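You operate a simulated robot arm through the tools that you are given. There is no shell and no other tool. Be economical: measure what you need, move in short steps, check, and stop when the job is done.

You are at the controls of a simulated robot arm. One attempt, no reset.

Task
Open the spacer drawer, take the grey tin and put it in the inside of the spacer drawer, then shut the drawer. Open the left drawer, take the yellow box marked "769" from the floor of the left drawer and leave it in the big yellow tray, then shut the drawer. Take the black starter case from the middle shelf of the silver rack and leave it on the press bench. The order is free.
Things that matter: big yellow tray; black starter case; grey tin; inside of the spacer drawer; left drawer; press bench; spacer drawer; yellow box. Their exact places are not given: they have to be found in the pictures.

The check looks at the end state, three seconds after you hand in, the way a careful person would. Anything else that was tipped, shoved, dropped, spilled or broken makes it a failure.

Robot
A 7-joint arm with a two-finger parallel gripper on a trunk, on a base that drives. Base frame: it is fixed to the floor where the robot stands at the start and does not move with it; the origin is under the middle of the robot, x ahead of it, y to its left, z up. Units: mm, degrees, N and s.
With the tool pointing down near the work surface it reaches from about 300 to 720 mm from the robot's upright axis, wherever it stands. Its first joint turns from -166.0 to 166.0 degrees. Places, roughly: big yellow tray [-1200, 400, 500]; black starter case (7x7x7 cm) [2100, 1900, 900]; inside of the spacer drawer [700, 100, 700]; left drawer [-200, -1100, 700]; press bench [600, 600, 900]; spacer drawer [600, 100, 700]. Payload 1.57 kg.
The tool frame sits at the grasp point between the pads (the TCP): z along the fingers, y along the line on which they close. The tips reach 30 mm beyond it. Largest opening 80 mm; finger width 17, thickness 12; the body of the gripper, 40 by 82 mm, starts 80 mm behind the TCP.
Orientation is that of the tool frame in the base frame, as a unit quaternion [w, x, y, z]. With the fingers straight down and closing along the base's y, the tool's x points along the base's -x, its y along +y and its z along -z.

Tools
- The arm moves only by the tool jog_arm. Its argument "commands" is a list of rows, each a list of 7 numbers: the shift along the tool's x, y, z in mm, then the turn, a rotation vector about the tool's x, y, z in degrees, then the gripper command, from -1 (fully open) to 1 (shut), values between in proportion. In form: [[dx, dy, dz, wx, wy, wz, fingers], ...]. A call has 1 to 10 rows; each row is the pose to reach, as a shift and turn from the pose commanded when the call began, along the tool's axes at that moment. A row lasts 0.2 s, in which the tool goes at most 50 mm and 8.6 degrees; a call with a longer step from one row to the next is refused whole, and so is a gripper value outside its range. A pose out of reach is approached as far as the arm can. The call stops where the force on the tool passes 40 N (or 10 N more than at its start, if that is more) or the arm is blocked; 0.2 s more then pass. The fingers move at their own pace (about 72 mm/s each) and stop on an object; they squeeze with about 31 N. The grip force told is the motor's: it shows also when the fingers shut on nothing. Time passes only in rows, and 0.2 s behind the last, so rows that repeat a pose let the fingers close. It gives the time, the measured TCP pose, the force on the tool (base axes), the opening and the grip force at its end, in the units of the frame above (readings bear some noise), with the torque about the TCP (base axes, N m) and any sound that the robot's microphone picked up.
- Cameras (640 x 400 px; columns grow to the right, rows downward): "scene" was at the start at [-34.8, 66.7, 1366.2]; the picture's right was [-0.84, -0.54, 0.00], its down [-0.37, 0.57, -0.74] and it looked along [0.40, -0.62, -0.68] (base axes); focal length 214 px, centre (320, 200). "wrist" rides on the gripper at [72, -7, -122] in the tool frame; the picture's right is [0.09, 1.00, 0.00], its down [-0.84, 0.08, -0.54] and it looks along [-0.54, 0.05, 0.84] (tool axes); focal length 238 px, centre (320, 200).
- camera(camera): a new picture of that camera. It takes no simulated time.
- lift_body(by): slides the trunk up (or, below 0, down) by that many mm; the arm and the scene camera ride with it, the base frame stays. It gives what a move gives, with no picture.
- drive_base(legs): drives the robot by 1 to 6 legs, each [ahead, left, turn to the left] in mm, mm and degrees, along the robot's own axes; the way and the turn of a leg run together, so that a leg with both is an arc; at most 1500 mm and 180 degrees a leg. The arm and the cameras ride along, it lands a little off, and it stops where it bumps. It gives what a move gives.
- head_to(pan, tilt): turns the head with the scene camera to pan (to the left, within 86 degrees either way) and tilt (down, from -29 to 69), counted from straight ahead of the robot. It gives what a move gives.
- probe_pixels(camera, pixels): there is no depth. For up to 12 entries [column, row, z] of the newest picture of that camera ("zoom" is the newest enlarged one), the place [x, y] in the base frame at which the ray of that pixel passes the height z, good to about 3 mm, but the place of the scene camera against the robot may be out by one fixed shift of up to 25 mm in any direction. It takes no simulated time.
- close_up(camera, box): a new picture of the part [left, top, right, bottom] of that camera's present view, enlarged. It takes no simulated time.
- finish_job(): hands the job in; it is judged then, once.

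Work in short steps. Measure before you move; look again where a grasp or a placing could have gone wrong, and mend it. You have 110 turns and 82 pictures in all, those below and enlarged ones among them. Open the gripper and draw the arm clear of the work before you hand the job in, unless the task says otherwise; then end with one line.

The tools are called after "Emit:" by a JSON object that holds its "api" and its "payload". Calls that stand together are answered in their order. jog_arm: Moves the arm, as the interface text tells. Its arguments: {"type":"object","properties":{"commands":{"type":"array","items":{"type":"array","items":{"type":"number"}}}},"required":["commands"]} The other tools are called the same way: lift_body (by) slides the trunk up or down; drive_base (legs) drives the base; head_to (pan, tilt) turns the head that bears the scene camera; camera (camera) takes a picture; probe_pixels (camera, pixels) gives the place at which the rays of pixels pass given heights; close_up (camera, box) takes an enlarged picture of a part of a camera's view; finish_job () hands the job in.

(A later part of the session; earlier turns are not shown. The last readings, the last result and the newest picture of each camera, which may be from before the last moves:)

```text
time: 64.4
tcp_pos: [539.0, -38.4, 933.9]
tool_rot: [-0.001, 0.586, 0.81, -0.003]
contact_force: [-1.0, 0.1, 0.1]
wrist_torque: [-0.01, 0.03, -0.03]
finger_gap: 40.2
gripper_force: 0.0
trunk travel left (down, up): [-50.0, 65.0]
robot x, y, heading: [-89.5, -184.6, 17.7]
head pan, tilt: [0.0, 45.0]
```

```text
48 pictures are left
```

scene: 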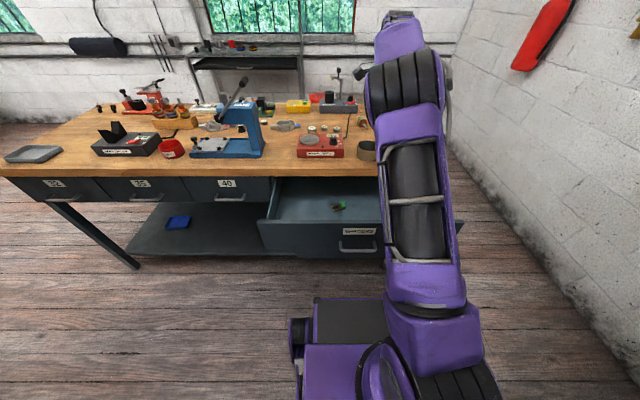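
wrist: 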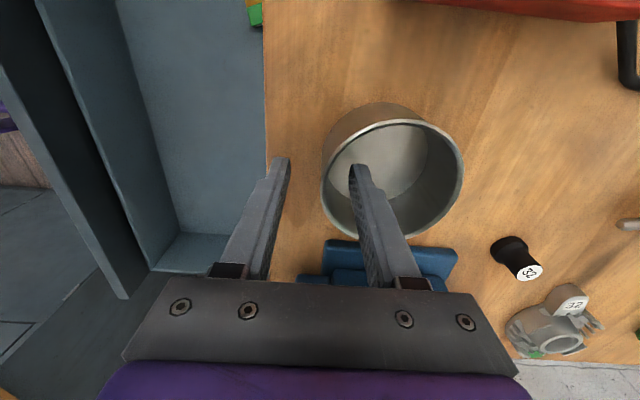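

Fingers straddle the front wall (col 322) well. Descend 42 mm and close.

Emit:
{"api": "jog_arm", "payload": {"commands": [[0, 0, 20, 0, 0, 0, 0], [0, 0, 35, 0, 0, 0, 0], [0, 0, 42, 0, 0, 0, 0], [0, 0, 42, 0, 0, 0, 0.5], [0, 0, 42, 0, 0, 0, 1], [0, 0, 42, 0, 0, 0, 1], [0, 0, 42, 0, 0, 0, 1]]}}

Emit:
{"api": "camera", "payload": {"camera": "wrist"}}

```text
time: 65.0
tcp_pos: [541.3, -36.3, 914.4]
tool_rot: [0.007, 0.585, 0.811, 0.007]
contact_force: [-3.4, -1.6, 16.3]
wrist_torque: [0.11, -0.26, 0.05]
finger_gap: 37.3
gripper_force: 0.1
trunk travel left (down, up): [-50.0, 65.0]
robot x, y, heading: [-88.9, -186.4, 17.8]
head pan, tilt: [0.0, 45.0]
stopped in row 3: the force on the tool passed its limit at 50 N (the readings are from after the stop); the commanded pose is now the measured one
```

```text
47 pictures are left
```

wrist: 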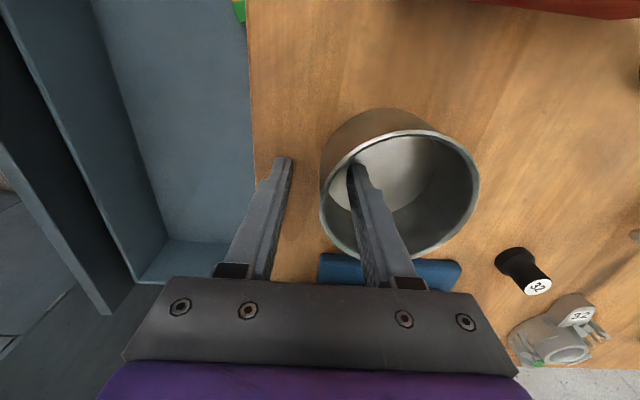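

Contact at z 914: the tips have reached the bench/tin floor (bench top ≈ 884), so the wall is between the pads. Rise 5 mm and close.

Emit:
{"api": "jog_arm", "payload": {"commands": [[0, 0, -4, 0, 0, 0, 0], [0, 0, -7, 0, 0, 0, 0], [0, 0, -7, 0, 0, 0, 0.5], [0, 0, -7, 0, 0, 0, 1], [0, 0, -7, 0, 0, 0, 1], [0, 0, -7, 0, 0, 0, 1]]}}

Emit:
{"api": "camera", "payload": {"camera": "wrist"}}

```text
time: 66.4
tcp_pos: [541.4, -37.2, 915.8]
tool_rot: [0.004, 0.585, 0.811, 0.004]
contact_force: [0.8, -0.8, 0.3]
wrist_torque: [0.01, 0.04, 0.01]
finger_gap: 2.6
gripper_force: 23.5
trunk travel left (down, up): [-50.0, 65.0]
robot x, y, heading: [-89.8, -184.7, 17.7]
head pan, tilt: [0.0, 45.0]
```

```text
46 pictures are left
```

wrist: 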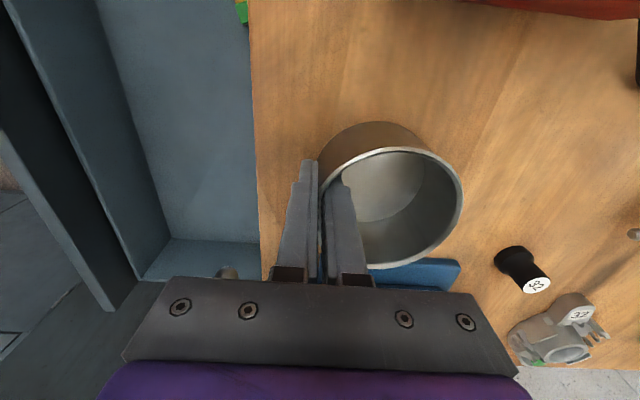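

Tin wall gripped (2.6 mm). Lift, move back over the drawer, then look.

Emit:
{"api": "jog_arm", "payload": {"commands": [[0, 0, -20, 0, 0, 0, 1], [0, 0, -50, 0, 0, 0, 1], [0, 0, -80, 0, 0, 0, 1], [0, -40, -90, 0, 0, 0, 1], [0, -80, -90, 0, 0, 0, 1], [0, -120, -90, 0, 0, 0, 1], [0, -160, -90, 0, 0, 0, 1], [0, -202, -90, 0, 0, 0, 1], [0, -202, -60, 0, 0, 0, 1]]}}

Emit:
{"api": "camera", "payload": {"camera": "wrist"}}

Emit:
{"api": "camera", "payload": {"camera": "scene"}}

```text
time: 68.4
tcp_pos: [348.8, -101.5, 973.4]
tool_rot: [0.004, 0.585, 0.811, 0.005]
contact_force: [0.7, -0.5, 0.4]
wrist_torque: [0.0, -0.03, -0.01]
finger_gap: 0.0
gripper_force: 21.1
trunk travel left (down, up): [-50.0, 65.0]
robot x, y, heading: [-93.3, -186.5, 17.9]
head pan, tilt: [0.0, 45.0]
```

```text
45 pictures are left
```

wrist: 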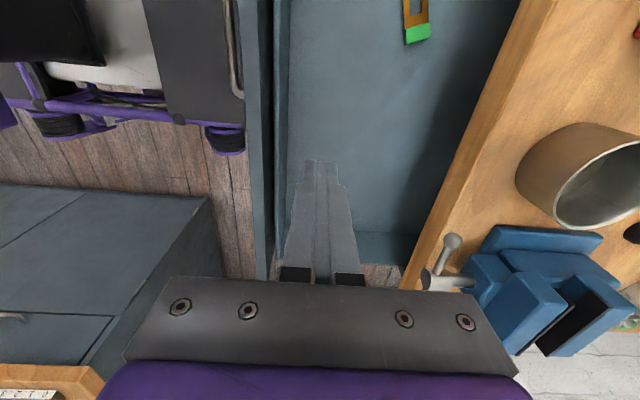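

```text
44 pictures are left
```

scene: 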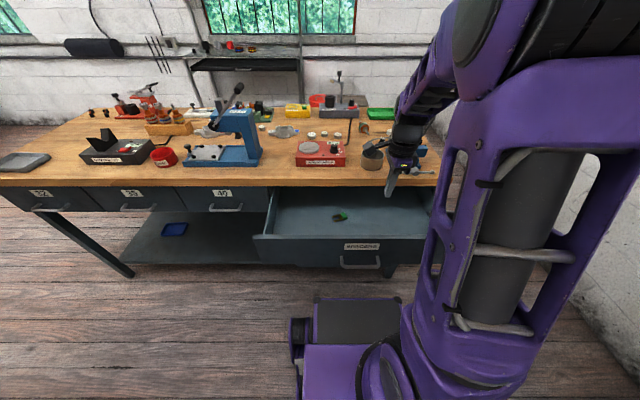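

The gap is 0: the tin slipped out and remains on the bench. I check its state closely.

Emit:
{"api": "close_up", "payload": {"camera": "scene", "box": [330, 110, 450, 185]}}

Emit:
{"api": "probe_pixels", "payload": {"camera": "wrist", "pixels": [[605, 185, 888], [605, 185, 920], [500, 150, 885], [500, 150, 850], [450, 200, 885]]}}

```text
5.33 times, centred on (390, 148) of scene
```

zoom: 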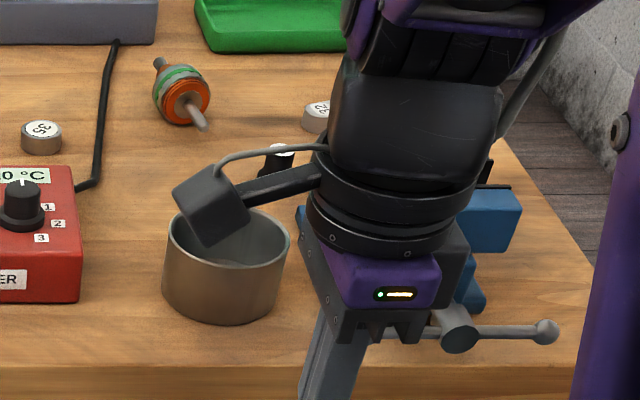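

```text
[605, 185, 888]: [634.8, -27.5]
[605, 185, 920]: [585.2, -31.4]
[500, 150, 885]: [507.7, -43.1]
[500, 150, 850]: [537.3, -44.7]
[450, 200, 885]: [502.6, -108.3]
```

Tin is upright; geometry now consistent: bench ≈868, tin floor ≈878, rim ≈922, diameter ~88. The wall grasp slipped on a quick lift. I return above the front wall and retry with slow lift and monitoring.

Emit:
{"api": "jog_arm", "payload": {"commands": [[0, 0, -25, 0, 0, 0, 0], [0, 40, -30, 0, 0, 0, 0], [0, 80, -30, 0, 0, 0, 0], [0, 120, -30, 0, 0, 0, 0], [0, 160, -30, 0, 0, 0, 0], [-3, 201, -30, 0, 0, 0, 0], [-3, 201, 0, 0, 0, 0, 0], [-3, 201, 15, 0, 0, 0, 0], [-3, 201, 15, 0, 0, 0, 0]]}}

Emit:
{"api": "camera", "payload": {"camera": "wrist"}}

```text
time: 70.4
tcp_pos: [542.4, -40.3, 961.4]
tool_rot: [0.004, 0.586, 0.81, 0.004]
contact_force: [0.6, 0.2, 1.2]
wrist_torque: [-0.03, -0.01, 0.01]
finger_gap: 40.2
gripper_force: 0.0
trunk travel left (down, up): [-50.0, 65.0]
robot x, y, heading: [-93.1, -186.0, 18.2]
head pan, tilt: [0.0, 45.0]
```

```text
42 pictures are left
```

wrist: 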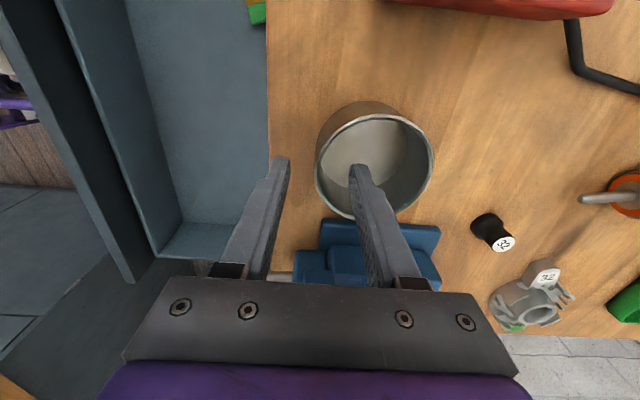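

Tin centre is ~40 mm ahead of the TCP, wall between fingers. Descend to z≈916 and close, then lift only 12 mm slowly.

Emit:
{"api": "jog_arm", "payload": {"commands": [[2, -3, 20, 0, 0, 0, 0], [2, -3, 35, 0, 0, 0, 0], [2, -3, 43, 0, 0, 0, 0], [2, -3, 43, 0, 0, 0, 0.6], [2, -3, 43, 0, 0, 0, 1], [2, -3, 43, 0, 0, 0, 1], [2, -3, 43, 0, 0, 0, 1], [2, -3, 43, 0, 0, 0, 1]]}}

Emit:
{"api": "close_up", "payload": {"camera": "wrist", "box": [240, 100, 480, 250]}}

```text
time: 72.2
tcp_pos: [538.2, -40.1, 918.5]
tool_rot: [0.004, 0.585, 0.811, 0.004]
contact_force: [-0.2, 0.1, 0.0]
wrist_torque: [0.06, -0.03, -0.02]
finger_gap: 2.1
gripper_force: 23.9
trunk travel left (down, up): [-50.0, 65.0]
robot x, y, heading: [-88.1, -184.6, 17.9]
head pan, tilt: [0.0, 45.0]
```

```text
2.67 times, centred on (360, 175) of wrist
```

zoom: 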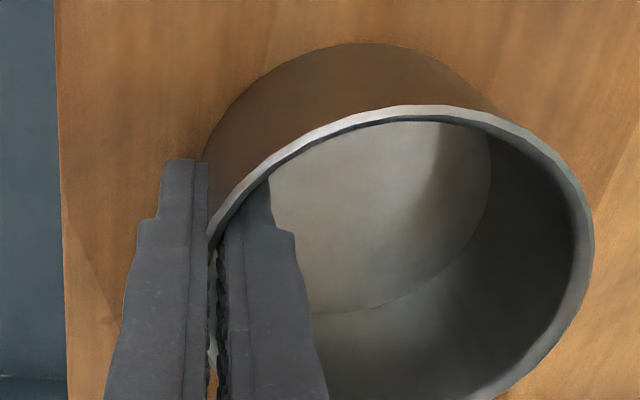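

Wall is between pads, gap 2.1. Lift slowly 15 mm and check.

Emit:
{"api": "jog_arm", "payload": {"commands": [[0, 0, -2, 0, 0, 0, 1], [0, 0, -4, 0, 0, 0, 1], [0, 0, -6, 0, 0, 0, 1], [0, 0, -9, 0, 0, 0, 1], [0, 0, -12, 0, 0, 0, 1], [0, 0, -15, 0, 0, 0, 1]]}}

Emit:
{"api": "close_up", "payload": {"camera": "wrist", "box": [240, 100, 480, 250]}}

```text
time: 73.6
tcp_pos: [540.3, -39.7, 933.8]
tool_rot: [0.005, 0.585, 0.811, 0.004]
contact_force: [0.1, 0.3, -0.6]
wrist_torque: [-0.03, -0.01, -0.01]
finger_gap: 2.5
gripper_force: 24.0
trunk travel left (down, up): [-50.0, 65.0]
robot x, y, heading: [-94.8, -184.0, 18.1]
head pan, tilt: [0.0, 45.0]
```

```text
2.67 times, centred on (360, 175) of wrist
```

zoom: 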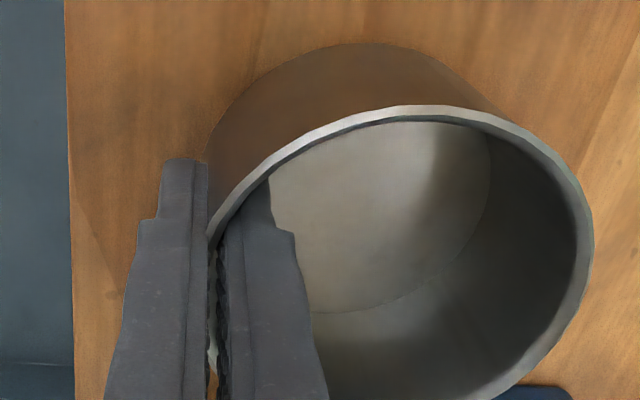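

Tin follows the fingers now. Continue gently: a bit higher then back at slow speed.

Emit:
{"api": "jog_arm", "payload": {"commands": [[0, 0, -5, 0, 0, 0, 1], [0, 0, -12, 0, 0, 0, 1], [0, 0, -20, 0, 0, 0, 1], [0, -6, -26, 0, 0, 0, 1], [0, -16, -30, 0, 0, 0, 1], [0, -30, -30, 0, 0, 0, 1], [0, -45, -30, 0, 0, 0, 1], [0, -60, -30, 0, 0, 0, 1], [0, -75, -30, 0, 0, 0, 1], [0, -90, -30, 0, 0, 0, 1]]}}

Emit:
{"api": "jog_arm", "payload": {"commands": [[0, -12, 0, 0, 0, 0, 1], [0, -24, 0, 0, 0, 0, 1], [0, -38, 0, 0, 0, 0, 1], [0, -52, 0, 0, 0, 0, 1], [0, -66, 0, 0, 0, 0, 1], [0, -80, 0, 0, 0, 0, 1], [0, -92, 0, 0, 0, 0, 1], [0, -102, 0, 0, 0, 0, 1], [0, -108, 0, 0, 0, 0, 1], [0, -108, 0, 0, 0, 0, 1]]}}

Emit:
{"api": "camera", "payload": {"camera": "wrist"}}

```text
time: 75.8
tcp_pos: [452.0, -67.3, 962.7]
tool_rot: [0.004, 0.587, 0.81, 0.004]
contact_force: [0.4, 0.6, -0.1]
wrist_torque: [0.0, 0.04, -0.01]
finger_gap: 2.5
gripper_force: 23.5
trunk travel left (down, up): [-50.0, 65.0]
robot x, y, heading: [-90.6, -179.4, 17.9]
head pan, tilt: [0.0, 45.0]
```

```text
time: 78.0
tcp_pos: [350.8, -101.5, 961.7]
tool_rot: [0.003, 0.585, 0.811, 0.004]
contact_force: [0.2, -0.1, -0.5]
wrist_torque: [0.01, 0.03, 0.02]
finger_gap: 2.2
gripper_force: 23.9
trunk travel left (down, up): [-50.0, 65.0]
robot x, y, heading: [-93.8, -187.0, 18.1]
head pan, tilt: [0.0, 45.0]
```

```text
39 pictures are left
```

wrist: 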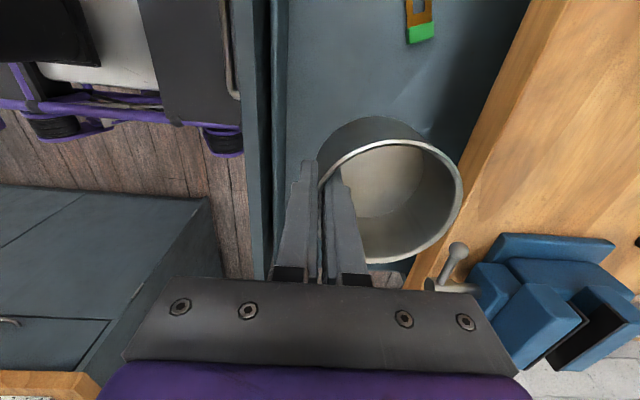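

Tin is over the drawer. Shift 25 mm forward to clear the drawer front, and lower gently.

Emit:
{"api": "jog_arm", "payload": {"commands": [[0, 8, 0, 0, 0, 0, 1], [0, 18, 5, 0, 0, 0, 1], [0, 25, 15, 0, 0, 0, 1], [0, 25, 30, 0, 0, 0, 1], [0, 25, 48, 0, 0, 0, 1], [0, 25, 66, 0, 0, 0, 1], [0, 25, 84, 0, 0, 0, 1], [0, 25, 102, 0, 0, 0, 1], [0, 25, 118, 0, 0, 0, 1], [0, 25, 130, 0, 0, 0, 1]]}}

Emit:
{"api": "camera", "payload": {"camera": "wrist"}}

```text
time: 80.2
tcp_pos: [376.0, -94.8, 830.6]
tool_rot: [0.004, 0.586, 0.811, 0.004]
contact_force: [0.3, -0.3, -1.3]
wrist_torque: [0.04, -0.02, -0.04]
finger_gap: 2.1
gripper_force: 23.6
trunk travel left (down, up): [-50.0, 65.0]
robot x, y, heading: [-92.6, -186.6, 17.8]
head pan, tilt: [0.0, 45.0]
```

```text
38 pictures are left
```

wrist: 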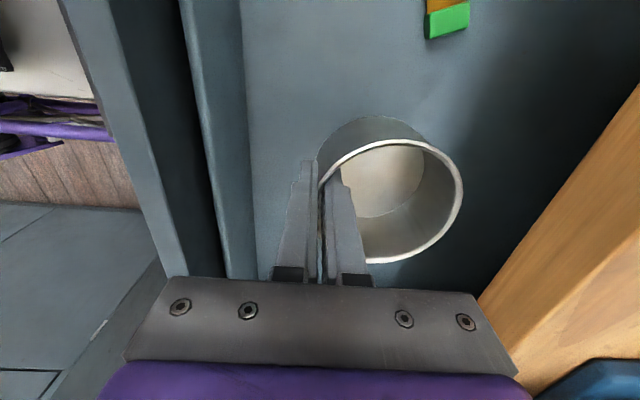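

Clear on both sides. Lower slowly until contact.

Emit:
{"api": "jog_arm", "payload": {"commands": [[0, 0, 10, 0, 0, 0, 1], [0, 0, 22, 0, 0, 0, 1], [0, 0, 34, 0, 0, 0, 1], [0, 0, 46, 0, 0, 0, 1], [0, 0, 56, 0, 0, 0, 1], [0, 0, 64, 0, 0, 0, 1], [0, 0, 72, 0, 0, 0, 1], [0, 0, 80, 0, 0, 0, 1], [0, 0, 87, 0, 0, 0, 1], [0, 0, 94, 0, 0, 0, 1]]}}

Emit:
{"api": "camera", "payload": {"camera": "wrist"}}

```text
time: 82.4
tcp_pos: [377.7, -93.0, 739.1]
tool_rot: [0.006, 0.587, 0.81, 0.005]
contact_force: [-0.5, 1.6, 15.7]
wrist_torque: [0.08, -0.31, 0.0]
finger_gap: 2.7
gripper_force: 24.0
trunk travel left (down, up): [-50.0, 65.0]
robot x, y, heading: [-91.3, -188.4, 17.8]
head pan, tilt: [0.0, 45.0]
```

```text
37 pictures are left
```

wrist: 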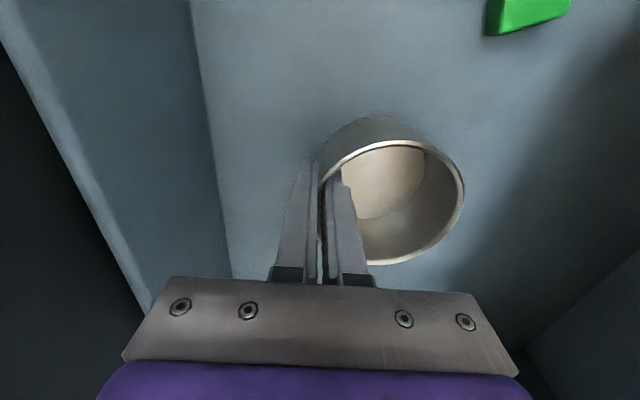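

Contact 16 N: tin is on the drawer floor. Open slightly and rise straight up.

Emit:
{"api": "jog_arm", "payload": {"commands": [[0, 0, -1, 0, 0, 0, 0.5], [0, 0, -2, 0, 0, 0, 0.2], [0, 0, -2, 0, 0, 0, 0.2], [0, 0, -15, 0, 0, 0, 0.2], [0, 0, -40, 0, 0, 0, 0.2], [0, 0, -80, 0, 0, 0, 0.2], [0, 0, -125, 0, 0, 0, 0.2], [0, 0, -170, 0, 0, 0, 0.2], [0, 0, -215, 0, 0, 0, 0.2], [0, 0, -260, 0, 0, 0, 0.2]]}}

Emit:
{"api": "camera", "payload": {"camera": "wrist"}}

```text
time: 84.6
tcp_pos: [374.3, -94.6, 999.5]
tool_rot: [0.004, 0.586, 0.811, 0.004]
contact_force: [0.5, 0.1, -0.5]
wrist_torque: [-0.03, -0.01, -0.01]
finger_gap: 32.0
gripper_force: 0.1
trunk travel left (down, up): [-50.0, 65.0]
robot x, y, heading: [-92.5, -183.6, 17.8]
head pan, tilt: [0.0, 45.0]
```

```text
36 pictures are left
```

wrist: 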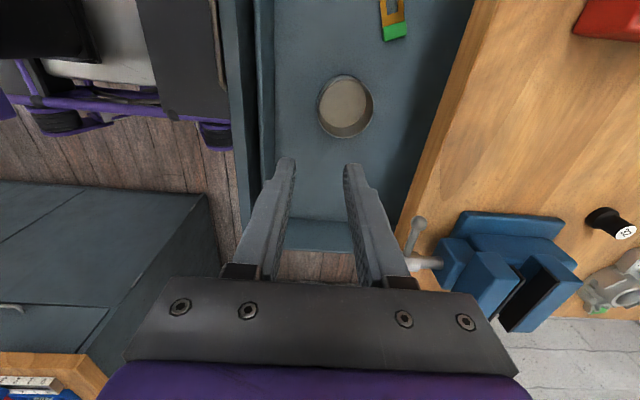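

Tin sits upright in the drawer. Now back off, level the tool in front of the handle to push the drawer shut with open fingers straddling the bar.

Emit:
{"api": "drive_base", "payload": {"legs": [[-350, 0, 0]]}}

Emit:
{"api": "jog_arm", "payload": {"commands": [[7, 15, 24, -8.6, 0, 0, -1], [14, 30, 48, -17.2, 0, 0, -1], [21, 45, 72, -25.8, 0, 0, -1], [28, 60, 96, -34.4, 0, 0, -1], [35, 75, 120, -43, 0, 0, -1], [42, 90, 144, -51.6, 0, 0, -1], [49, 105, 168, -60.2, 0, 0, -1], [56, 120, 192, -68.8, 0, 0, -1], [64, 135, 216, -77.4, 0, 0, -1], [73, 150, 240, -86, 0, 0, -1]]}}

Emit:
{"api": "jog_arm", "payload": {"commands": [[0, -10, 0, -2, 0, 0, -1], [0, -20, 0, -4, 0, 0, -1], [0, -24, 0, -4, 0, 0, -1]]}}

Emit:
{"api": "camera", "payload": {"camera": "wrist"}}

```text
time: 86.8
tcp_pos: [43.3, -201.4, 997.8]
tool_rot: [0.005, 0.586, 0.81, 0.004]
contact_force: [0.2, 0.8, -0.4]
wrist_torque: [-0.01, -0.01, 0.01]
finger_gap: 31.9
gripper_force: 0.1
trunk travel left (down, up): [-50.0, 65.0]
robot x, y, heading: [-423.5, -291.2, 18.1]
head pan, tilt: [0.0, 45.0]
```

```text
time: 89.0
tcp_pos: [164.6, -83.9, 760.4]
tool_rot: [0.402, 0.425, 0.59, 0.557]
contact_force: [-0.9, -0.7, 0.7]
wrist_torque: [0.0, 0.01, 0.0]
finger_gap: 80.0
gripper_force: 0.0
trunk travel left (down, up): [-50.0, 65.0]
robot x, y, heading: [-423.6, -293.0, 18.1]
head pan, tilt: [0.0, 45.0]
```

```text
time: 89.8
tcp_pos: [163.0, -84.6, 735.9]
tool_rot: [0.417, 0.411, 0.57, 0.576]
contact_force: [0.4, 0.3, -0.1]
wrist_torque: [0.06, 0.01, 0.02]
finger_gap: 80.1
gripper_force: 0.0
trunk travel left (down, up): [-50.0, 65.0]
robot x, y, heading: [-423.0, -289.8, 18.1]
head pan, tilt: [0.0, 45.0]
```

```text
35 pictures are left
```

wrist: 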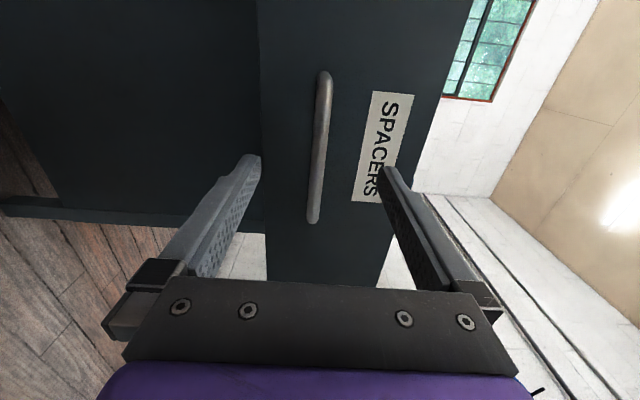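

Fingers straddle the bar. Drive forward to push the drawer home, then finish with a small arm push.

Emit:
{"api": "drive_base", "payload": {"legs": [[60, 0, 0], [80, 0, 0], [80, 0, 0], [75, 0, 0]]}}

Emit:
{"api": "jog_arm", "payload": {"commands": [[0, 0, 6, 0, 0, 0, -1], [0, 0, 12, 0, 0, 0, -1], [0, 0, 18, 0, 0, 0, -1], [0, 0, 24, 0, 0, 0, -1], [0, 0, 30, 0, 0, 0, -1]]}}

```text
time: 92.8
tcp_pos: [443.0, 7.4, 735.1]
tool_rot: [0.417, 0.411, 0.57, 0.576]
contact_force: [0.1, 0.0, -0.3]
wrist_torque: [-0.02, -0.01, -0.01]
finger_gap: 80.1
gripper_force: 0.1
trunk travel left (down, up): [-50.0, 65.0]
robot x, y, heading: [-143.1, -203.1, 17.9]
head pan, tilt: [0.0, 45.0]
```

```text
time: 93.7
tcp_pos: [459.1, 11.5, 733.8]
tool_rot: [0.414, 0.413, 0.573, 0.574]
contact_force: [-12.7, -3.5, 7.4]
wrist_torque: [-0.17, 0.3, -0.14]
finger_gap: 73.3
gripper_force: 0.2
trunk travel left (down, up): [-50.0, 65.0]
robot x, y, heading: [-147.9, -202.6, 18.0]
head pan, tilt: [0.0, 45.0]
stopped in row 4: the force on the tool passed its limit at 49 N (the readings are from after the stop); the commanded pose is now the measured one
```

Drawer is shut (TCP back at closed position). Back off, raise the arm, and look at the other cabinet.

Emit:
{"api": "drive_base", "payload": {"legs": [[-230, 0, 0]]}}

Emit:
{"api": "jog_arm", "payload": {"commands": [[0, 40, 0, 0, 0, 0, -1], [0, 80, 0, 0, 0, 0, -1], [0, 120, 0, 0, 0, 0, -1], [0, 160, 0, 0, 0, 0, -1], [0, 200, 0, 0, 0, 0, -1], [0, 240, 0, 0, 0, 0, -1], [0, 280, 0, 0, 0, 0, -1], [0, 320, 0, 0, 0, 0, -1], [0, 360, 0, 0, 0, 0, -1]]}}

Emit:
{"api": "head_to", "payload": {"pan": -86, "tilt": 45}}

Emit:
{"api": "camera", "payload": {"camera": "scene"}}

```text
time: 95.5
tcp_pos: [241.8, -58.6, 731.9]
tool_rot: [0.414, 0.414, 0.573, 0.573]
contact_force: [-0.6, 0.1, -1.0]
wrist_torque: [0.04, -0.02, -0.02]
finger_gap: 80.1
gripper_force: 0.2
trunk travel left (down, up): [-50.0, 65.0]
robot x, y, heading: [-361.3, -273.3, 18.0]
head pan, tilt: [0.0, 45.0]
```

```text
time: 97.5
tcp_pos: [242.6, -59.2, 1090.9]
tool_rot: [0.414, 0.414, 0.574, 0.573]
contact_force: [0.0, -0.3, 0.1]
wrist_torque: [0.04, 0.01, 0.0]
finger_gap: 79.9
gripper_force: 0.1
trunk travel left (down, up): [-50.0, 65.0]
robot x, y, heading: [-362.8, -272.3, 18.0]
head pan, tilt: [0.0, 45.0]
```

```text
time: 99.1
tcp_pos: [241.4, -57.6, 1089.4]
tool_rot: [0.415, 0.413, 0.573, 0.573]
contact_force: [0.2, -0.3, 0.0]
wrist_torque: [-0.02, 0.01, 0.02]
finger_gap: 80.4
gripper_force: 0.0
trunk travel left (down, up): [-50.0, 65.0]
robot x, y, heading: [-361.2, -272.3, 17.7]
head pan, tilt: [-85.9, 45.0]
```

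```text
34 pictures are left
```

scene: 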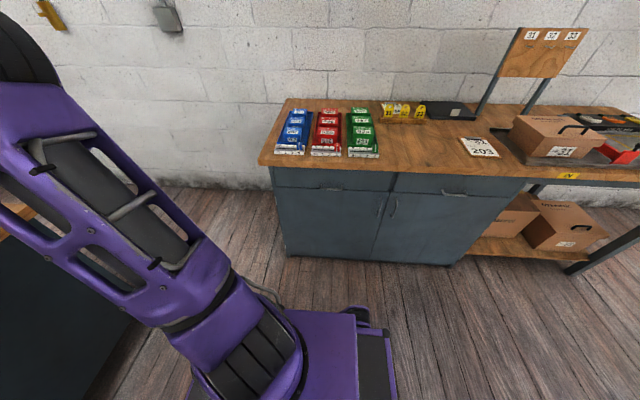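

The cabinet has two top drawers; I zoom and probe for its orientation and the left handle.

Emit:
{"api": "probe_pixels", "payload": {"camera": "scene", "pixels": [[265, 166, 850], [500, 179, 850], [570, 187, 850], [327, 188, 780], [355, 189, 780], [395, 175, 820], [286, 256, 0], [452, 266, 0]]}}

Emit:
{"api": "close_up", "payload": {"camera": "scene", "box": [260, 140, 420, 240]}}

```text
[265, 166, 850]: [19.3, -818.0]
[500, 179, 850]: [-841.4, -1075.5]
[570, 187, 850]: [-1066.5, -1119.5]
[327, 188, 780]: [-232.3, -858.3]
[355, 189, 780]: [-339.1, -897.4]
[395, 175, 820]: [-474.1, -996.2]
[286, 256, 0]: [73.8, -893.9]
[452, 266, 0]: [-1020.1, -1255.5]
```

```text
4.00 times, centred on (340, 190) of scene
```

zoom: 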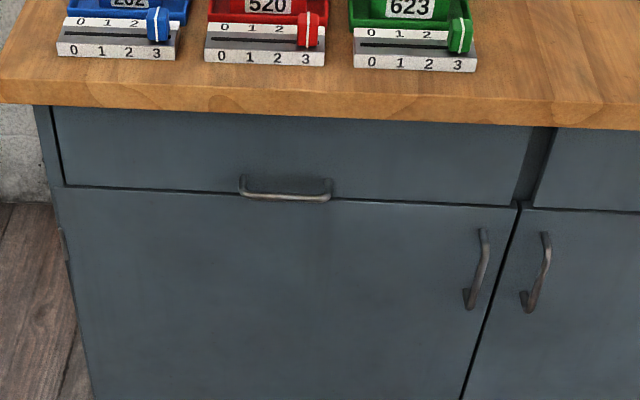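

Cabinet front is parallel to the bench-normal (heading −72° faces it). Handle ≈ z 760, u≈−552. I reposition facing it.

Emit:
{"api": "drive_base", "payload": {"legs": [[0, 110, 0], [0, 0, -89.8], [0, -124, 0]]}}

Emit:
{"api": "head_to", "payload": {"pan": 0, "tilt": 50}}

Emit:
{"api": "camera", "payload": {"camera": "scene"}}

Emit:
{"api": "camera", "payload": {"camera": "wrist"}}

```text
time: 106.1
tcp_pos: [-282.7, -804.2, 1090.2]
tool_rot: [0.696, 0.697, 0.122, 0.121]
contact_force: [-0.4, 0.1, -0.1]
wrist_torque: [0.0, -0.02, 0.01]
finger_gap: 80.1
gripper_force: 0.0
trunk travel left (down, up): [-50.0, 65.0]
robot x, y, heading: [-509.5, -205.5, -70.5]
head pan, tilt: [-85.9, 45.0]
```

```text
time: 107.7
tcp_pos: [-282.4, -805.0, 1090.7]
tool_rot: [0.697, 0.696, 0.122, 0.122]
contact_force: [0.8, 0.8, -0.5]
wrist_torque: [0.01, -0.03, -0.05]
finger_gap: 80.0
gripper_force: 0.1
trunk travel left (down, up): [-50.0, 65.0]
robot x, y, heading: [-511.2, -209.8, -70.6]
head pan, tilt: [0.0, 50.0]
```

```text
32 pictures are left
```

scene: 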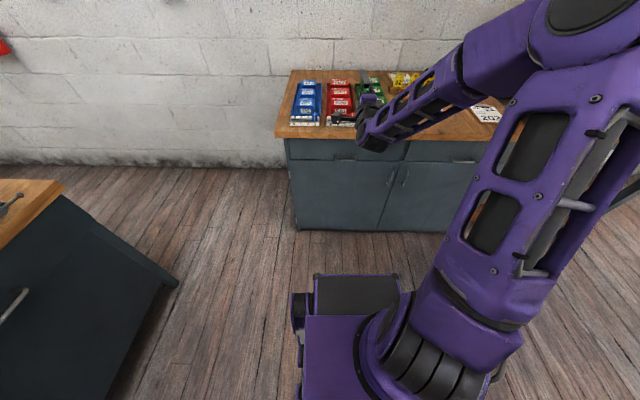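

```text
31 pictures are left
```

wrist: 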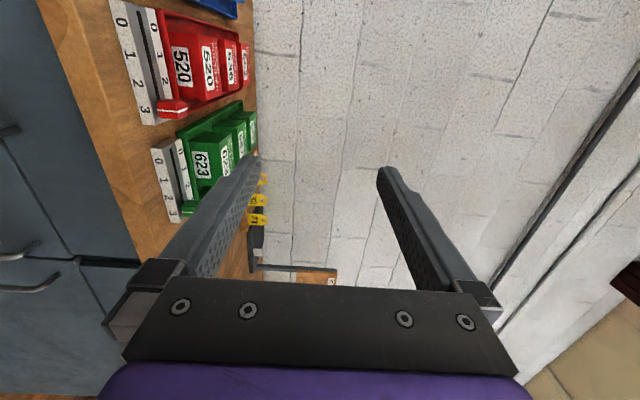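

Heading −70.6°; correct by −1.4° and lower to z≈765 in front of the drawer (tips 60 mm before the edge), then look.

Emit:
{"api": "drive_base", "payload": {"legs": [[-20, 0, -1.4]]}}

Emit:
{"api": "jog_arm", "payload": {"commands": [[-2, -40, 0, 0, 0, 0, -1], [-4, -80, 0, 0, 0, 0, -1], [-6, -120, 0, 0, 0, 0, -1], [-8, -160, 0, 0, 0, 0, -1], [-10, -200, 0, 0, 0, 0, -1], [-12, -240, 0, 0, 0, 0, -1], [-14, -280, 0, 0, 0, 0, -1], [-16, -315, 0, 0, 0, 0, -1], [-16, -325, 0, 0, 0, 0, -1], [-16, -325, 0, 0, 0, 0, -1]]}}

Emit:
{"api": "camera", "payload": {"camera": "wrist"}}

```text
time: 108.5
tcp_pos: [-302.7, -791.1, 1091.2]
tool_rot: [0.699, 0.697, 0.114, 0.113]
contact_force: [-0.6, 1.0, 0.3]
wrist_torque: [-0.03, 0.01, 0.0]
finger_gap: 79.8
gripper_force: 0.1
trunk travel left (down, up): [-50.0, 65.0]
robot x, y, heading: [-517.9, -185.9, -71.8]
head pan, tilt: [0.0, 50.0]
```

```text
time: 110.7
tcp_pos: [-319.0, -796.2, 765.5]
tool_rot: [0.698, 0.698, 0.114, 0.112]
contact_force: [0.6, -0.7, -0.5]
wrist_torque: [0.0, 0.03, 0.02]
finger_gap: 80.2
gripper_force: 0.1
trunk travel left (down, up): [-50.0, 65.0]
robot x, y, heading: [-518.6, -188.5, -71.7]
head pan, tilt: [0.0, 50.0]
```

```text
30 pictures are left
```

wrist: 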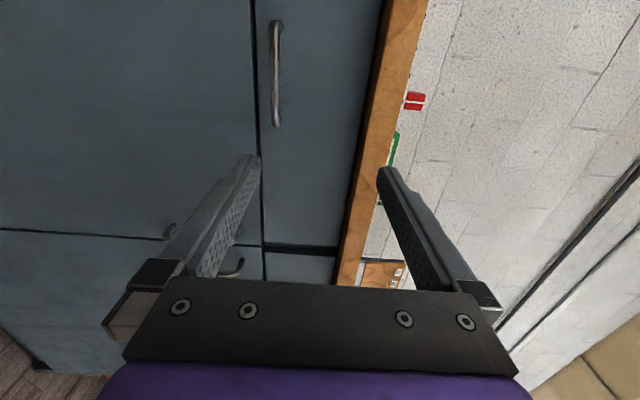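

Handle mid at (276,74): below and left of the tool axis. Shift 45 left, 47 down, then re-view.

Emit:
{"api": "jog_arm", "payload": {"commands": [[15, -16, 0, 0, 0, 0, -1], [30, -32, 10, 0, 0, 0, -1], [45, -47, 25, 0, 0, 0, -1], [45, -47, 30, 0, 0, 0, -1], [45, -47, 30, 0, 0, 0, -1]]}}

Emit:
{"api": "camera", "payload": {"camera": "wrist"}}

```text
time: 111.9
tcp_pos: [-266.5, -810.7, 720.2]
tool_rot: [0.698, 0.698, 0.114, 0.113]
contact_force: [-0.9, 0.1, -0.9]
wrist_torque: [-0.01, -0.03, 0.0]
finger_gap: 79.9
gripper_force: 0.0
trunk travel left (down, up): [-50.0, 65.0]
robot x, y, heading: [-519.0, -188.2, -71.9]
head pan, tilt: [0.0, 50.0]
```

```text
29 pictures are left
```

wrist: 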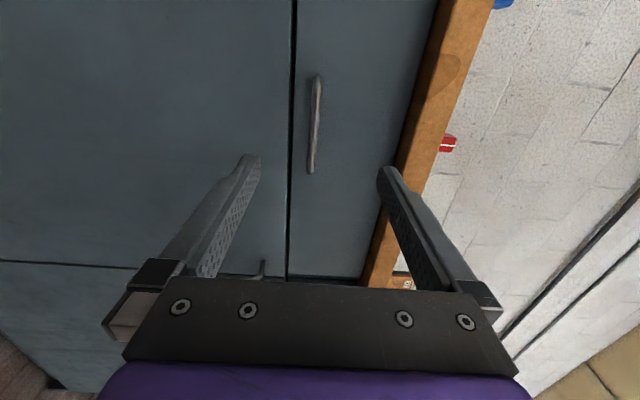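

Triangulated: bar z≈714, ~136 mm ahead. Advance 125, lowering 5, stopping on contact.

Emit:
{"api": "jog_arm", "payload": {"commands": [[3, -5, 40, 0, 0, 0, -1], [3, -5, 75, 0, 0, 0, -1], [3, -5, 100, 0, 0, 0, -1], [3, -5, 112, 0, 0, 0, -1], [3, -5, 120, 0, 0, 0, -1], [3, -5, 126, 0, 0, 0, -1]]}}

Emit:
{"api": "camera", "payload": {"camera": "wrist"}}

```text
time: 113.3
tcp_pos: [-224.0, -929.0, 714.3]
tool_rot: [0.698, 0.698, 0.113, 0.112]
contact_force: [0.4, 0.4, 0.8]
wrist_torque: [0.0, -0.01, 0.03]
finger_gap: 79.8
gripper_force: 0.1
trunk travel left (down, up): [-50.0, 65.0]
robot x, y, heading: [-515.9, -185.6, -72.0]
head pan, tilt: [0.0, 50.0]
```

```text
28 pictures are left
```

wrist: 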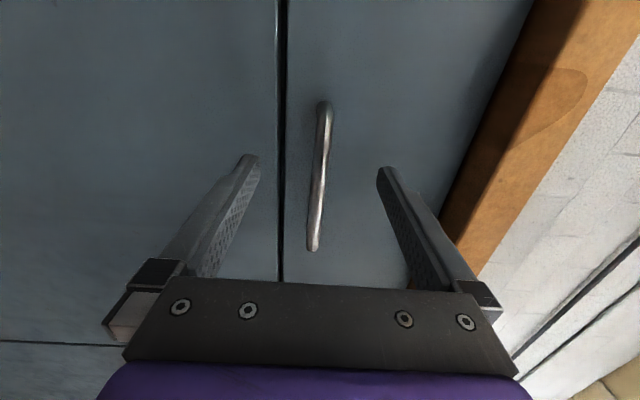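

Nearly there; creep forward up to 18 mm, then close.

Emit:
{"api": "jog_arm", "payload": {"commands": [[0, 0, 6, 0, 0, 0, -1], [0, 0, 12, 0, 0, 0, -1], [0, 0, 17, 0, 0, 0, -1], [0, 0, 17, 0, 0, 0, 0], [0, 0, 17, 0, 0, 0, 1], [0, 0, 17, 0, 0, 0, 1], [0, 0, 17, 0, 0, 0, 1], [0, 0, 17, 0, 0, 0, 1]]}}

```text
time: 114.3
tcp_pos: [-217.6, -941.9, 712.3]
tool_rot: [0.697, 0.699, 0.115, 0.113]
contact_force: [-1.1, 2.2, 2.7]
wrist_torque: [0.26, 0.08, -0.03]
finger_gap: 37.5
gripper_force: 3.5
trunk travel left (down, up): [-50.0, 65.0]
robot x, y, heading: [-519.9, -192.9, -71.9]
head pan, tilt: [0.0, 50.0]
stopped in row 5: the force on the tool passed its limit at 41 N (the readings are from after the stop); the commanded pose is now the measured one
```

Tips were against the face; back 4 mm and close.

Emit:
{"api": "jog_arm", "payload": {"commands": [[0, 0, -4, 0, 0, 0, 0], [0, 0, -5, 0, 0, 0, 0], [0, 0, -5, 0, 0, 0, 1], [0, 0, -5, 0, 0, 0, 1], [0, 0, -5, 0, 0, 0, 1], [0, 0, -5, 0, 0, 0, 1]]}}

Emit:
{"api": "drive_base", "payload": {"legs": [[-90, 0, 0], [-90, 0, 0], [-70, 0, 0]]}}

```text
time: 115.7
tcp_pos: [-218.9, -938.2, 713.1]
tool_rot: [0.699, 0.697, 0.114, 0.113]
contact_force: [0.7, -1.2, 8.0]
wrist_torque: [-0.01, -0.1, -0.03]
finger_gap: 9.9
gripper_force: 28.0
trunk travel left (down, up): [-50.0, 65.0]
robot x, y, heading: [-521.6, -188.4, -71.9]
head pan, tilt: [0.0, 50.0]
```

```text
time: 118.2
tcp_pos: [-296.2, -700.1, 712.1]
tool_rot: [0.697, 0.698, 0.114, 0.113]
contact_force: [1.2, 1.3, 15.3]
wrist_torque: [-0.03, -0.1, -0.02]
finger_gap: 10.0
gripper_force: 27.9
trunk travel left (down, up): [-50.0, 65.0]
robot x, y, heading: [-596.1, 49.8, -71.9]
head pan, tilt: [0.0, 50.0]
```

Open 250 mm, bar held. Release and withdraw with the base, then look.

Emit:
{"api": "jog_arm", "payload": {"commands": [[0, 0, 0, 0, 0, 0, 0], [0, 0, 0, 0, 0, 0, -1], [0, 0, 0, 0, 0, 0, -1], [0, 0, 0, 0, 0, 0, -1]]}}

Emit:
{"api": "drive_base", "payload": {"legs": [[-90, 0, 0]]}}

Emit:
{"api": "jog_arm", "payload": {"commands": [[0, 40, -20, 8.6, 0, 0, -1], [0, 80, -40, 17.2, 0, 0, -1], [0, 120, -60, 25.8, 0, 0, -1], [0, 160, -80, 34.4, 0, 0, -1], [0, 200, -100, 43, 0, 0, -1], [0, 240, -115, 51.6, 0, 0, -1], [0, 280, -130, 60.2, 0, 0, -1], [0, 310, -140, 68.8, 0, 0, -1], [0, 330, -150, 77.4, 0, 0, -1], [0, 345, -160, 86, 0, 0, -1]]}}

Emit:
{"api": "camera", "payload": {"camera": "scene"}}

```text
time: 119.2
tcp_pos: [-296.5, -702.2, 711.8]
tool_rot: [0.698, 0.698, 0.114, 0.112]
contact_force: [-0.4, -0.5, 0.2]
wrist_torque: [0.01, -0.01, 0.0]
finger_gap: 80.1
gripper_force: 0.1
trunk travel left (down, up): [-50.0, 65.0]
robot x, y, heading: [-594.5, 48.9, -71.8]
head pan, tilt: [0.0, 50.0]
```

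```text
time: 120.3
tcp_pos: [-324.3, -616.6, 711.7]
tool_rot: [0.698, 0.698, 0.114, 0.112]
contact_force: [-0.2, -0.6, 0.0]
wrist_torque: [0.01, -0.02, -0.02]
finger_gap: 79.8
gripper_force: 0.0
trunk travel left (down, up): [-50.0, 65.0]
robot x, y, heading: [-623.4, 134.0, -72.4]
head pan, tilt: [0.0, 50.0]
```

```text
time: 122.5
tcp_pos: [-376.5, -465.1, 1055.7]
tool_rot: [0.033, 0.987, 0.159, 0.004]
contact_force: [0.1, 0.4, 1.2]
wrist_torque: [0.0, -0.03, 0.01]
finger_gap: 79.8
gripper_force: 0.1
trunk travel left (down, up): [-50.0, 65.0]
robot x, y, heading: [-623.3, 133.7, -72.0]
head pan, tilt: [0.0, 50.0]
```

```text
27 pictures are left
```

scene: 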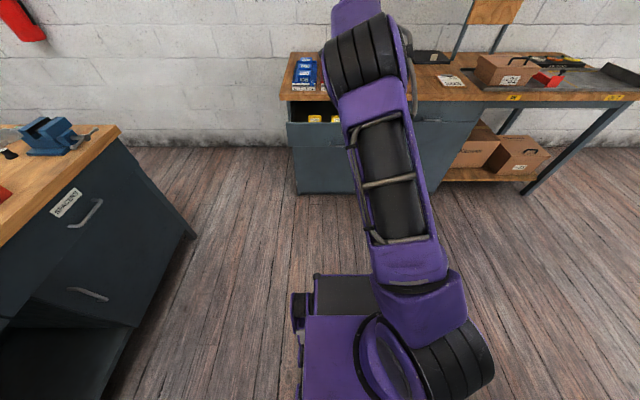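

Yellow boxes are visible in the drawer. Drive 320 forward so the wrist camera views it from above.

Emit:
{"api": "drive_base", "payload": {"legs": [[320, 0, 0]]}}

Emit:
{"api": "camera", "payload": {"camera": "wrist"}}

```text
time: 124.6
tcp_pos: [-279.2, -768.6, 1056.8]
tool_rot: [0.034, 0.987, 0.159, 0.004]
contact_force: [0.4, 0.4, -0.2]
wrist_torque: [0.02, 0.0, 0.02]
finger_gap: 80.0
gripper_force: 0.0
trunk travel left (down, up): [-50.0, 65.0]
robot x, y, heading: [-525.5, -169.1, -71.9]
head pan, tilt: [0.0, 50.0]
```

```text
26 pictures are left
```

wrist: 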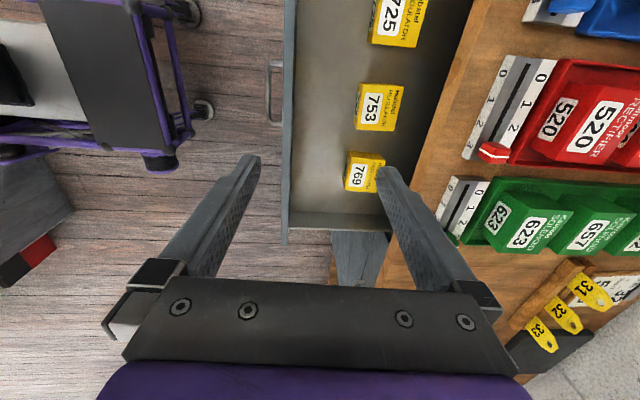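

The "769" box is at (364,172). Zoom and probe its corners at plausible heights.

Emit:
{"api": "close_up", "payload": {"camera": "wrist", "box": [280, 70, 480, 195]}}

Emit:
{"api": "probe_pixels", "payload": {"camera": "wrist", "pixels": [[364, 172, 700], [364, 172, 670], [345, 172, 700], [385, 172, 700], [364, 152, 700], [364, 192, 700], [293, 172, 760], [430, 172, 868], [436, 172, 868]]}}

```text
3.20 times, centred on (380, 132) of wrist
```

zoom: 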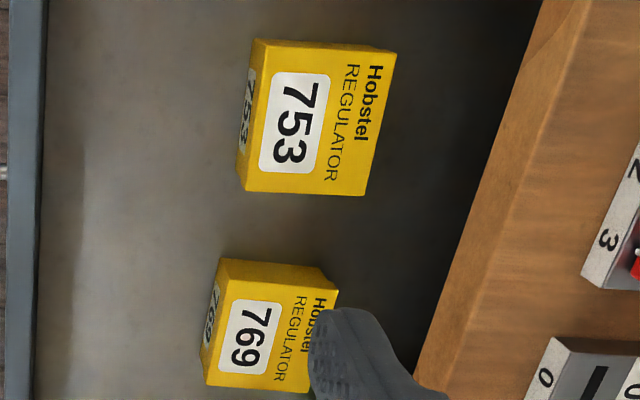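

```text
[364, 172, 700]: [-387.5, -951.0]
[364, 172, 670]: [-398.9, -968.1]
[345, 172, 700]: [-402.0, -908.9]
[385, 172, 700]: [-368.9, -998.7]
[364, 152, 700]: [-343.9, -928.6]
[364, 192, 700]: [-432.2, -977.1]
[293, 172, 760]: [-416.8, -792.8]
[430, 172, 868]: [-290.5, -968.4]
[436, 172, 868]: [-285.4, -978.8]
```

Box 769 lies about (u −664, v −784), aligned with the drawer. Drive 120 closer, rotate the tool 90° so it closes along the drawer width, and move above the box.

Emit:
{"api": "drive_base", "payload": {"legs": [[120, 0, 0]]}}

Emit:
{"api": "jog_arm", "payload": {"commands": [[-16, -2, 10, 0, 0, -8.6, -1], [-32, -4, 20, 0, 0, -17.2, -1], [-48, -6, 32, 0, 0, -25.8, -1], [-64, -8, 44, 0, 0, -34.4, -1], [-80, -10, 58, 0, 0, -43, -1], [-96, -12, 72, 0, 0, -51.6, -1], [-112, -14, 86, 0, 0, -60.2, -1], [-128, -14, 100, 0, 0, -68.8, -1], [-144, -14, 114, 0, 0, -77.4, -1], [-160, -14, 127, 0, 0, -86, -1]]}}

Emit:
{"api": "camera", "payload": {"camera": "wrist"}}

```text
time: 125.8
tcp_pos: [-242.2, -880.7, 1057.0]
tool_rot: [0.034, 0.987, 0.16, 0.004]
contact_force: [0.2, -0.3, 1.2]
wrist_torque: [-0.02, -0.03, 0.02]
finger_gap: 79.8
gripper_force: 0.0
trunk travel left (down, up): [-50.0, 65.0]
robot x, y, heading: [-487.9, -278.7, -72.3]
head pan, tilt: [0.0, 50.0]
```

```text
time: 128.0
tcp_pos: [-397.6, -926.9, 927.7]
tool_rot: [0.028, 0.612, 0.79, -0.02]
contact_force: [-0.2, 0.1, -0.4]
wrist_torque: [0.0, 0.03, -0.02]
finger_gap: 80.0
gripper_force: 0.1
trunk travel left (down, up): [-50.0, 65.0]
robot x, y, heading: [-489.2, -283.4, -72.2]
head pan, tilt: [0.0, 50.0]
```

```text
24 pictures are left
```

wrist: 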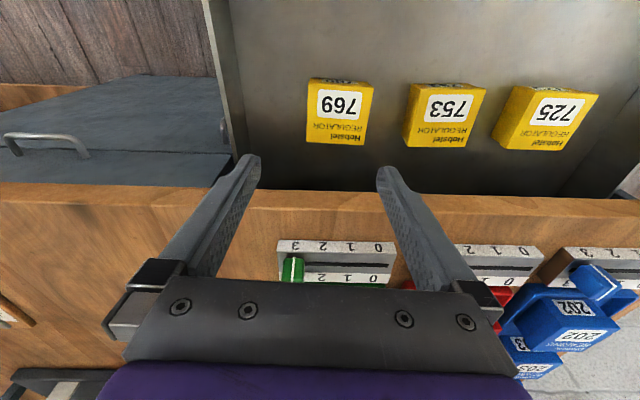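

Emit:
{"api": "probe_pixels", "payload": {"camera": "wrist", "pixels": [[340, 113, 700], [340, 113, 740], [340, 113, 670], [310, 113, 700], [370, 113, 700], [340, 84, 700], [338, 143, 700], [250, 188, 868], [400, 193, 868], [238, 150, 760]]}}

Emit:
{"api": "close_up", "payload": {"camera": "wrist", "box": [260, 50, 420, 150]}}

```text
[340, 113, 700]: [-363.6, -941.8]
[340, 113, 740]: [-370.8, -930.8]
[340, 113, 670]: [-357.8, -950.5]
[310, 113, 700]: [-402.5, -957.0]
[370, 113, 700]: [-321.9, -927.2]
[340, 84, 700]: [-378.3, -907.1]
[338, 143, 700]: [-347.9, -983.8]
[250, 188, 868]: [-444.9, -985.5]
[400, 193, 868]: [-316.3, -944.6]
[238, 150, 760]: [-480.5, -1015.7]
```

```text
4.00 times, centred on (340, 100) of wrist
```

zoom: 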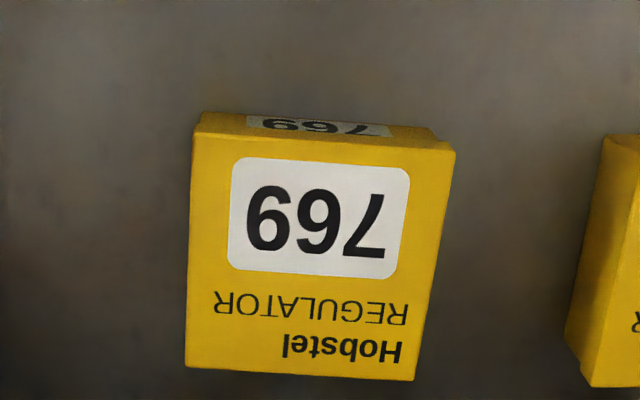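

Box top ≈ z 740 centred (u −642, v −772), ~72 mm wide, near the table edge (v≈−800), so I tilt the tool 25° (fingers pointing forward) and go to a 110 mm standoff.

Emit:
{"api": "jog_arm", "payload": {"commands": [[10, 6, 15, 0, -7, -1.2, -1], [20, 12, 40, 0, -14, -2.4, -1], [32, 18, 70, 0, -21, -3.6, -1], [41, 22, 95, 0, -21, -3.6, -1], [41, 22, 108, 0, -21, -3.6, -1], [41, 22, 108, 0, -21, -3.6, -1]]}}

Emit:
{"api": "camera", "payload": {"camera": "wrist"}}

```text
time: 129.4
tcp_pos: [-383.0, -889.1, 817.3]
tool_rot: [0.171, 0.574, 0.79, -0.132]
contact_force: [0.5, 0.0, -0.8]
wrist_torque: [-0.01, 0.01, 0.0]
finger_gap: 79.9
gripper_force: 0.1
trunk travel left (down, up): [-50.0, 65.0]
robot x, y, heading: [-491.1, -282.7, -72.1]
head pan, tilt: [0.0, 50.0]
```

```text
22 pictures are left
```

wrist: 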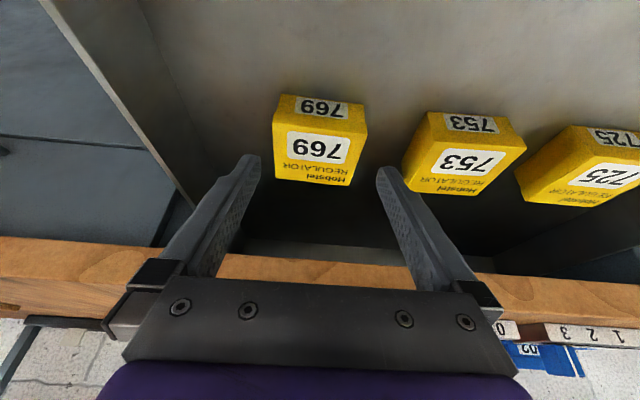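

Emit:
{"api": "probe_pixels", "payload": {"camera": "wrist", "pixels": [[316, 157, 740], [316, 157, 725], [276, 150, 740], [360, 155, 740], [318, 128, 740], [312, 183, 740], [280, 97, 690], [366, 105, 690], [250, 257, 868]]}}

Emit:
{"api": "close_up", "payload": {"camera": "wrist", "box": [230, 70, 420, 190]}}

```text
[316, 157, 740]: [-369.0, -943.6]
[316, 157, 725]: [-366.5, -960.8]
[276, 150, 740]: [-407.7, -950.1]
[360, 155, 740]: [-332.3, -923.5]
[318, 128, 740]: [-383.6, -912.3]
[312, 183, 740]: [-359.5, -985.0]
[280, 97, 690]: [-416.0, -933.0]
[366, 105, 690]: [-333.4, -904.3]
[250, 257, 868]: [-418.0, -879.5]
```

```text
3.33 times, centred on (325, 130) of wrist
```

zoom: 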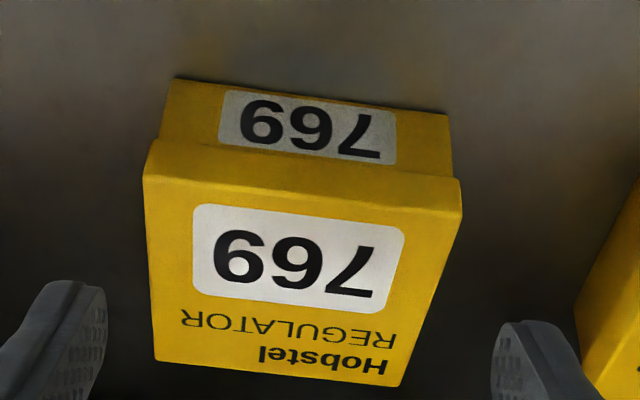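

Box ~71 mm wide with top ≈755, centre is ~3 mm off the tool axis. Shift −3 mm in y, +1.2° yaw, and advance in two steps.

Emit:
{"api": "jog_arm", "payload": {"commands": [[0, -3, 10, 0, 0, 1.2, -1], [0, -3, 25, 0, 0, 1.2, -1], [0, -3, 33, 0, 0, 1.2, -1], [0, -3, 33, 0, 0, 1.2, -1]]}}

Emit:
{"api": "camera", "payload": {"camera": "wrist"}}

```text
time: 130.4
tcp_pos: [-382.3, -902.8, 788.0]
tool_rot: [0.172, 0.583, 0.783, -0.13]
contact_force: [0.5, -0.3, 0.6]
wrist_torque: [-0.01, -0.01, -0.01]
finger_gap: 79.6
gripper_force: 0.1
trunk travel left (down, up): [-50.0, 65.0]
robot x, y, heading: [-485.5, -282.1, -72.0]
head pan, tilt: [0.0, 50.0]
```

```text
20 pictures are left
```

wrist: 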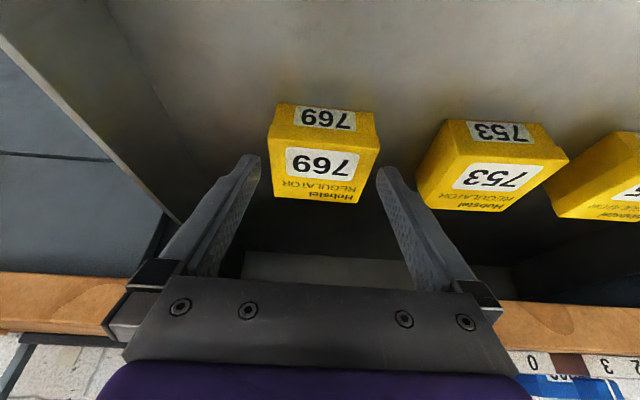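

Box centred between the tips. Advance the remaining 66 mm slowly.

Emit:
{"api": "jog_arm", "payload": {"commands": [[0, 1, 14, 0, 0, 0, -1], [0, 1, 28, 0, 0, 0, -1], [0, 1, 42, 0, 0, 0, -1], [0, 1, 54, 0, 0, 0, -1], [0, 1, 64, 0, 0, 0, -1], [0, 1, 64, 0, 0, 0, 1], [0, 1, 64, 0, 0, 0, 1], [0, 1, 64, 0, 0, 0, 1]]}}

Emit:
{"api": "camera", "payload": {"camera": "wrist"}}

```text
time: 131.5
tcp_pos: [-372.6, -932.2, 745.7]
tool_rot: [0.177, 0.581, 0.783, -0.135]
contact_force: [0.3, -1.4, 15.3]
wrist_torque: [2.1, 0.6, -0.01]
finger_gap: 80.2
gripper_force: 0.0
trunk travel left (down, up): [-50.0, 65.0]
robot x, y, heading: [-490.8, -282.0, -72.2]
head pan, tilt: [0.0, 50.0]
stopped in row 5: the force on the tool passed its limit at 49 N (the readings are from after the stop); the commanded pose is now the measured one
```

```text
19 pictures are left
```

wrist: 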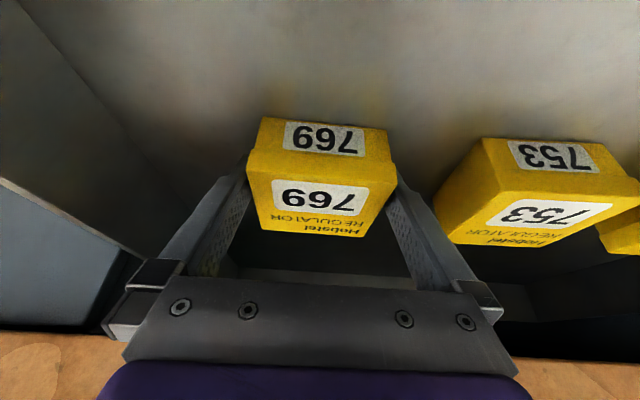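

The torque indicates the wrist camera touched the drawer front (145 mm behind). The pads already overlap the box by ~35 mm, so back off 3 mm and grip here.

Emit:
{"api": "jog_arm", "payload": {"commands": [[0, 0, -2, 0, 0, 0, -1], [0, 0, -3, 0, 0, 0, 0.5], [0, 0, -3, 0, 0, 0, 1], [0, 0, -3, 0, 0, 0, 1], [0, 0, -3, 0, 0, 0, 1]]}}

```text
time: 132.7
tcp_pos: [-372.9, -927.9, 746.4]
tool_rot: [0.176, 0.582, 0.783, -0.133]
contact_force: [3.7, 1.0, 6.1]
wrist_torque: [-0.08, -0.47, 0.1]
finger_gap: 74.6
gripper_force: 31.2
trunk travel left (down, up): [-50.0, 65.0]
robot x, y, heading: [-491.1, -279.6, -72.3]
head pan, tilt: [0.0, 50.0]
```

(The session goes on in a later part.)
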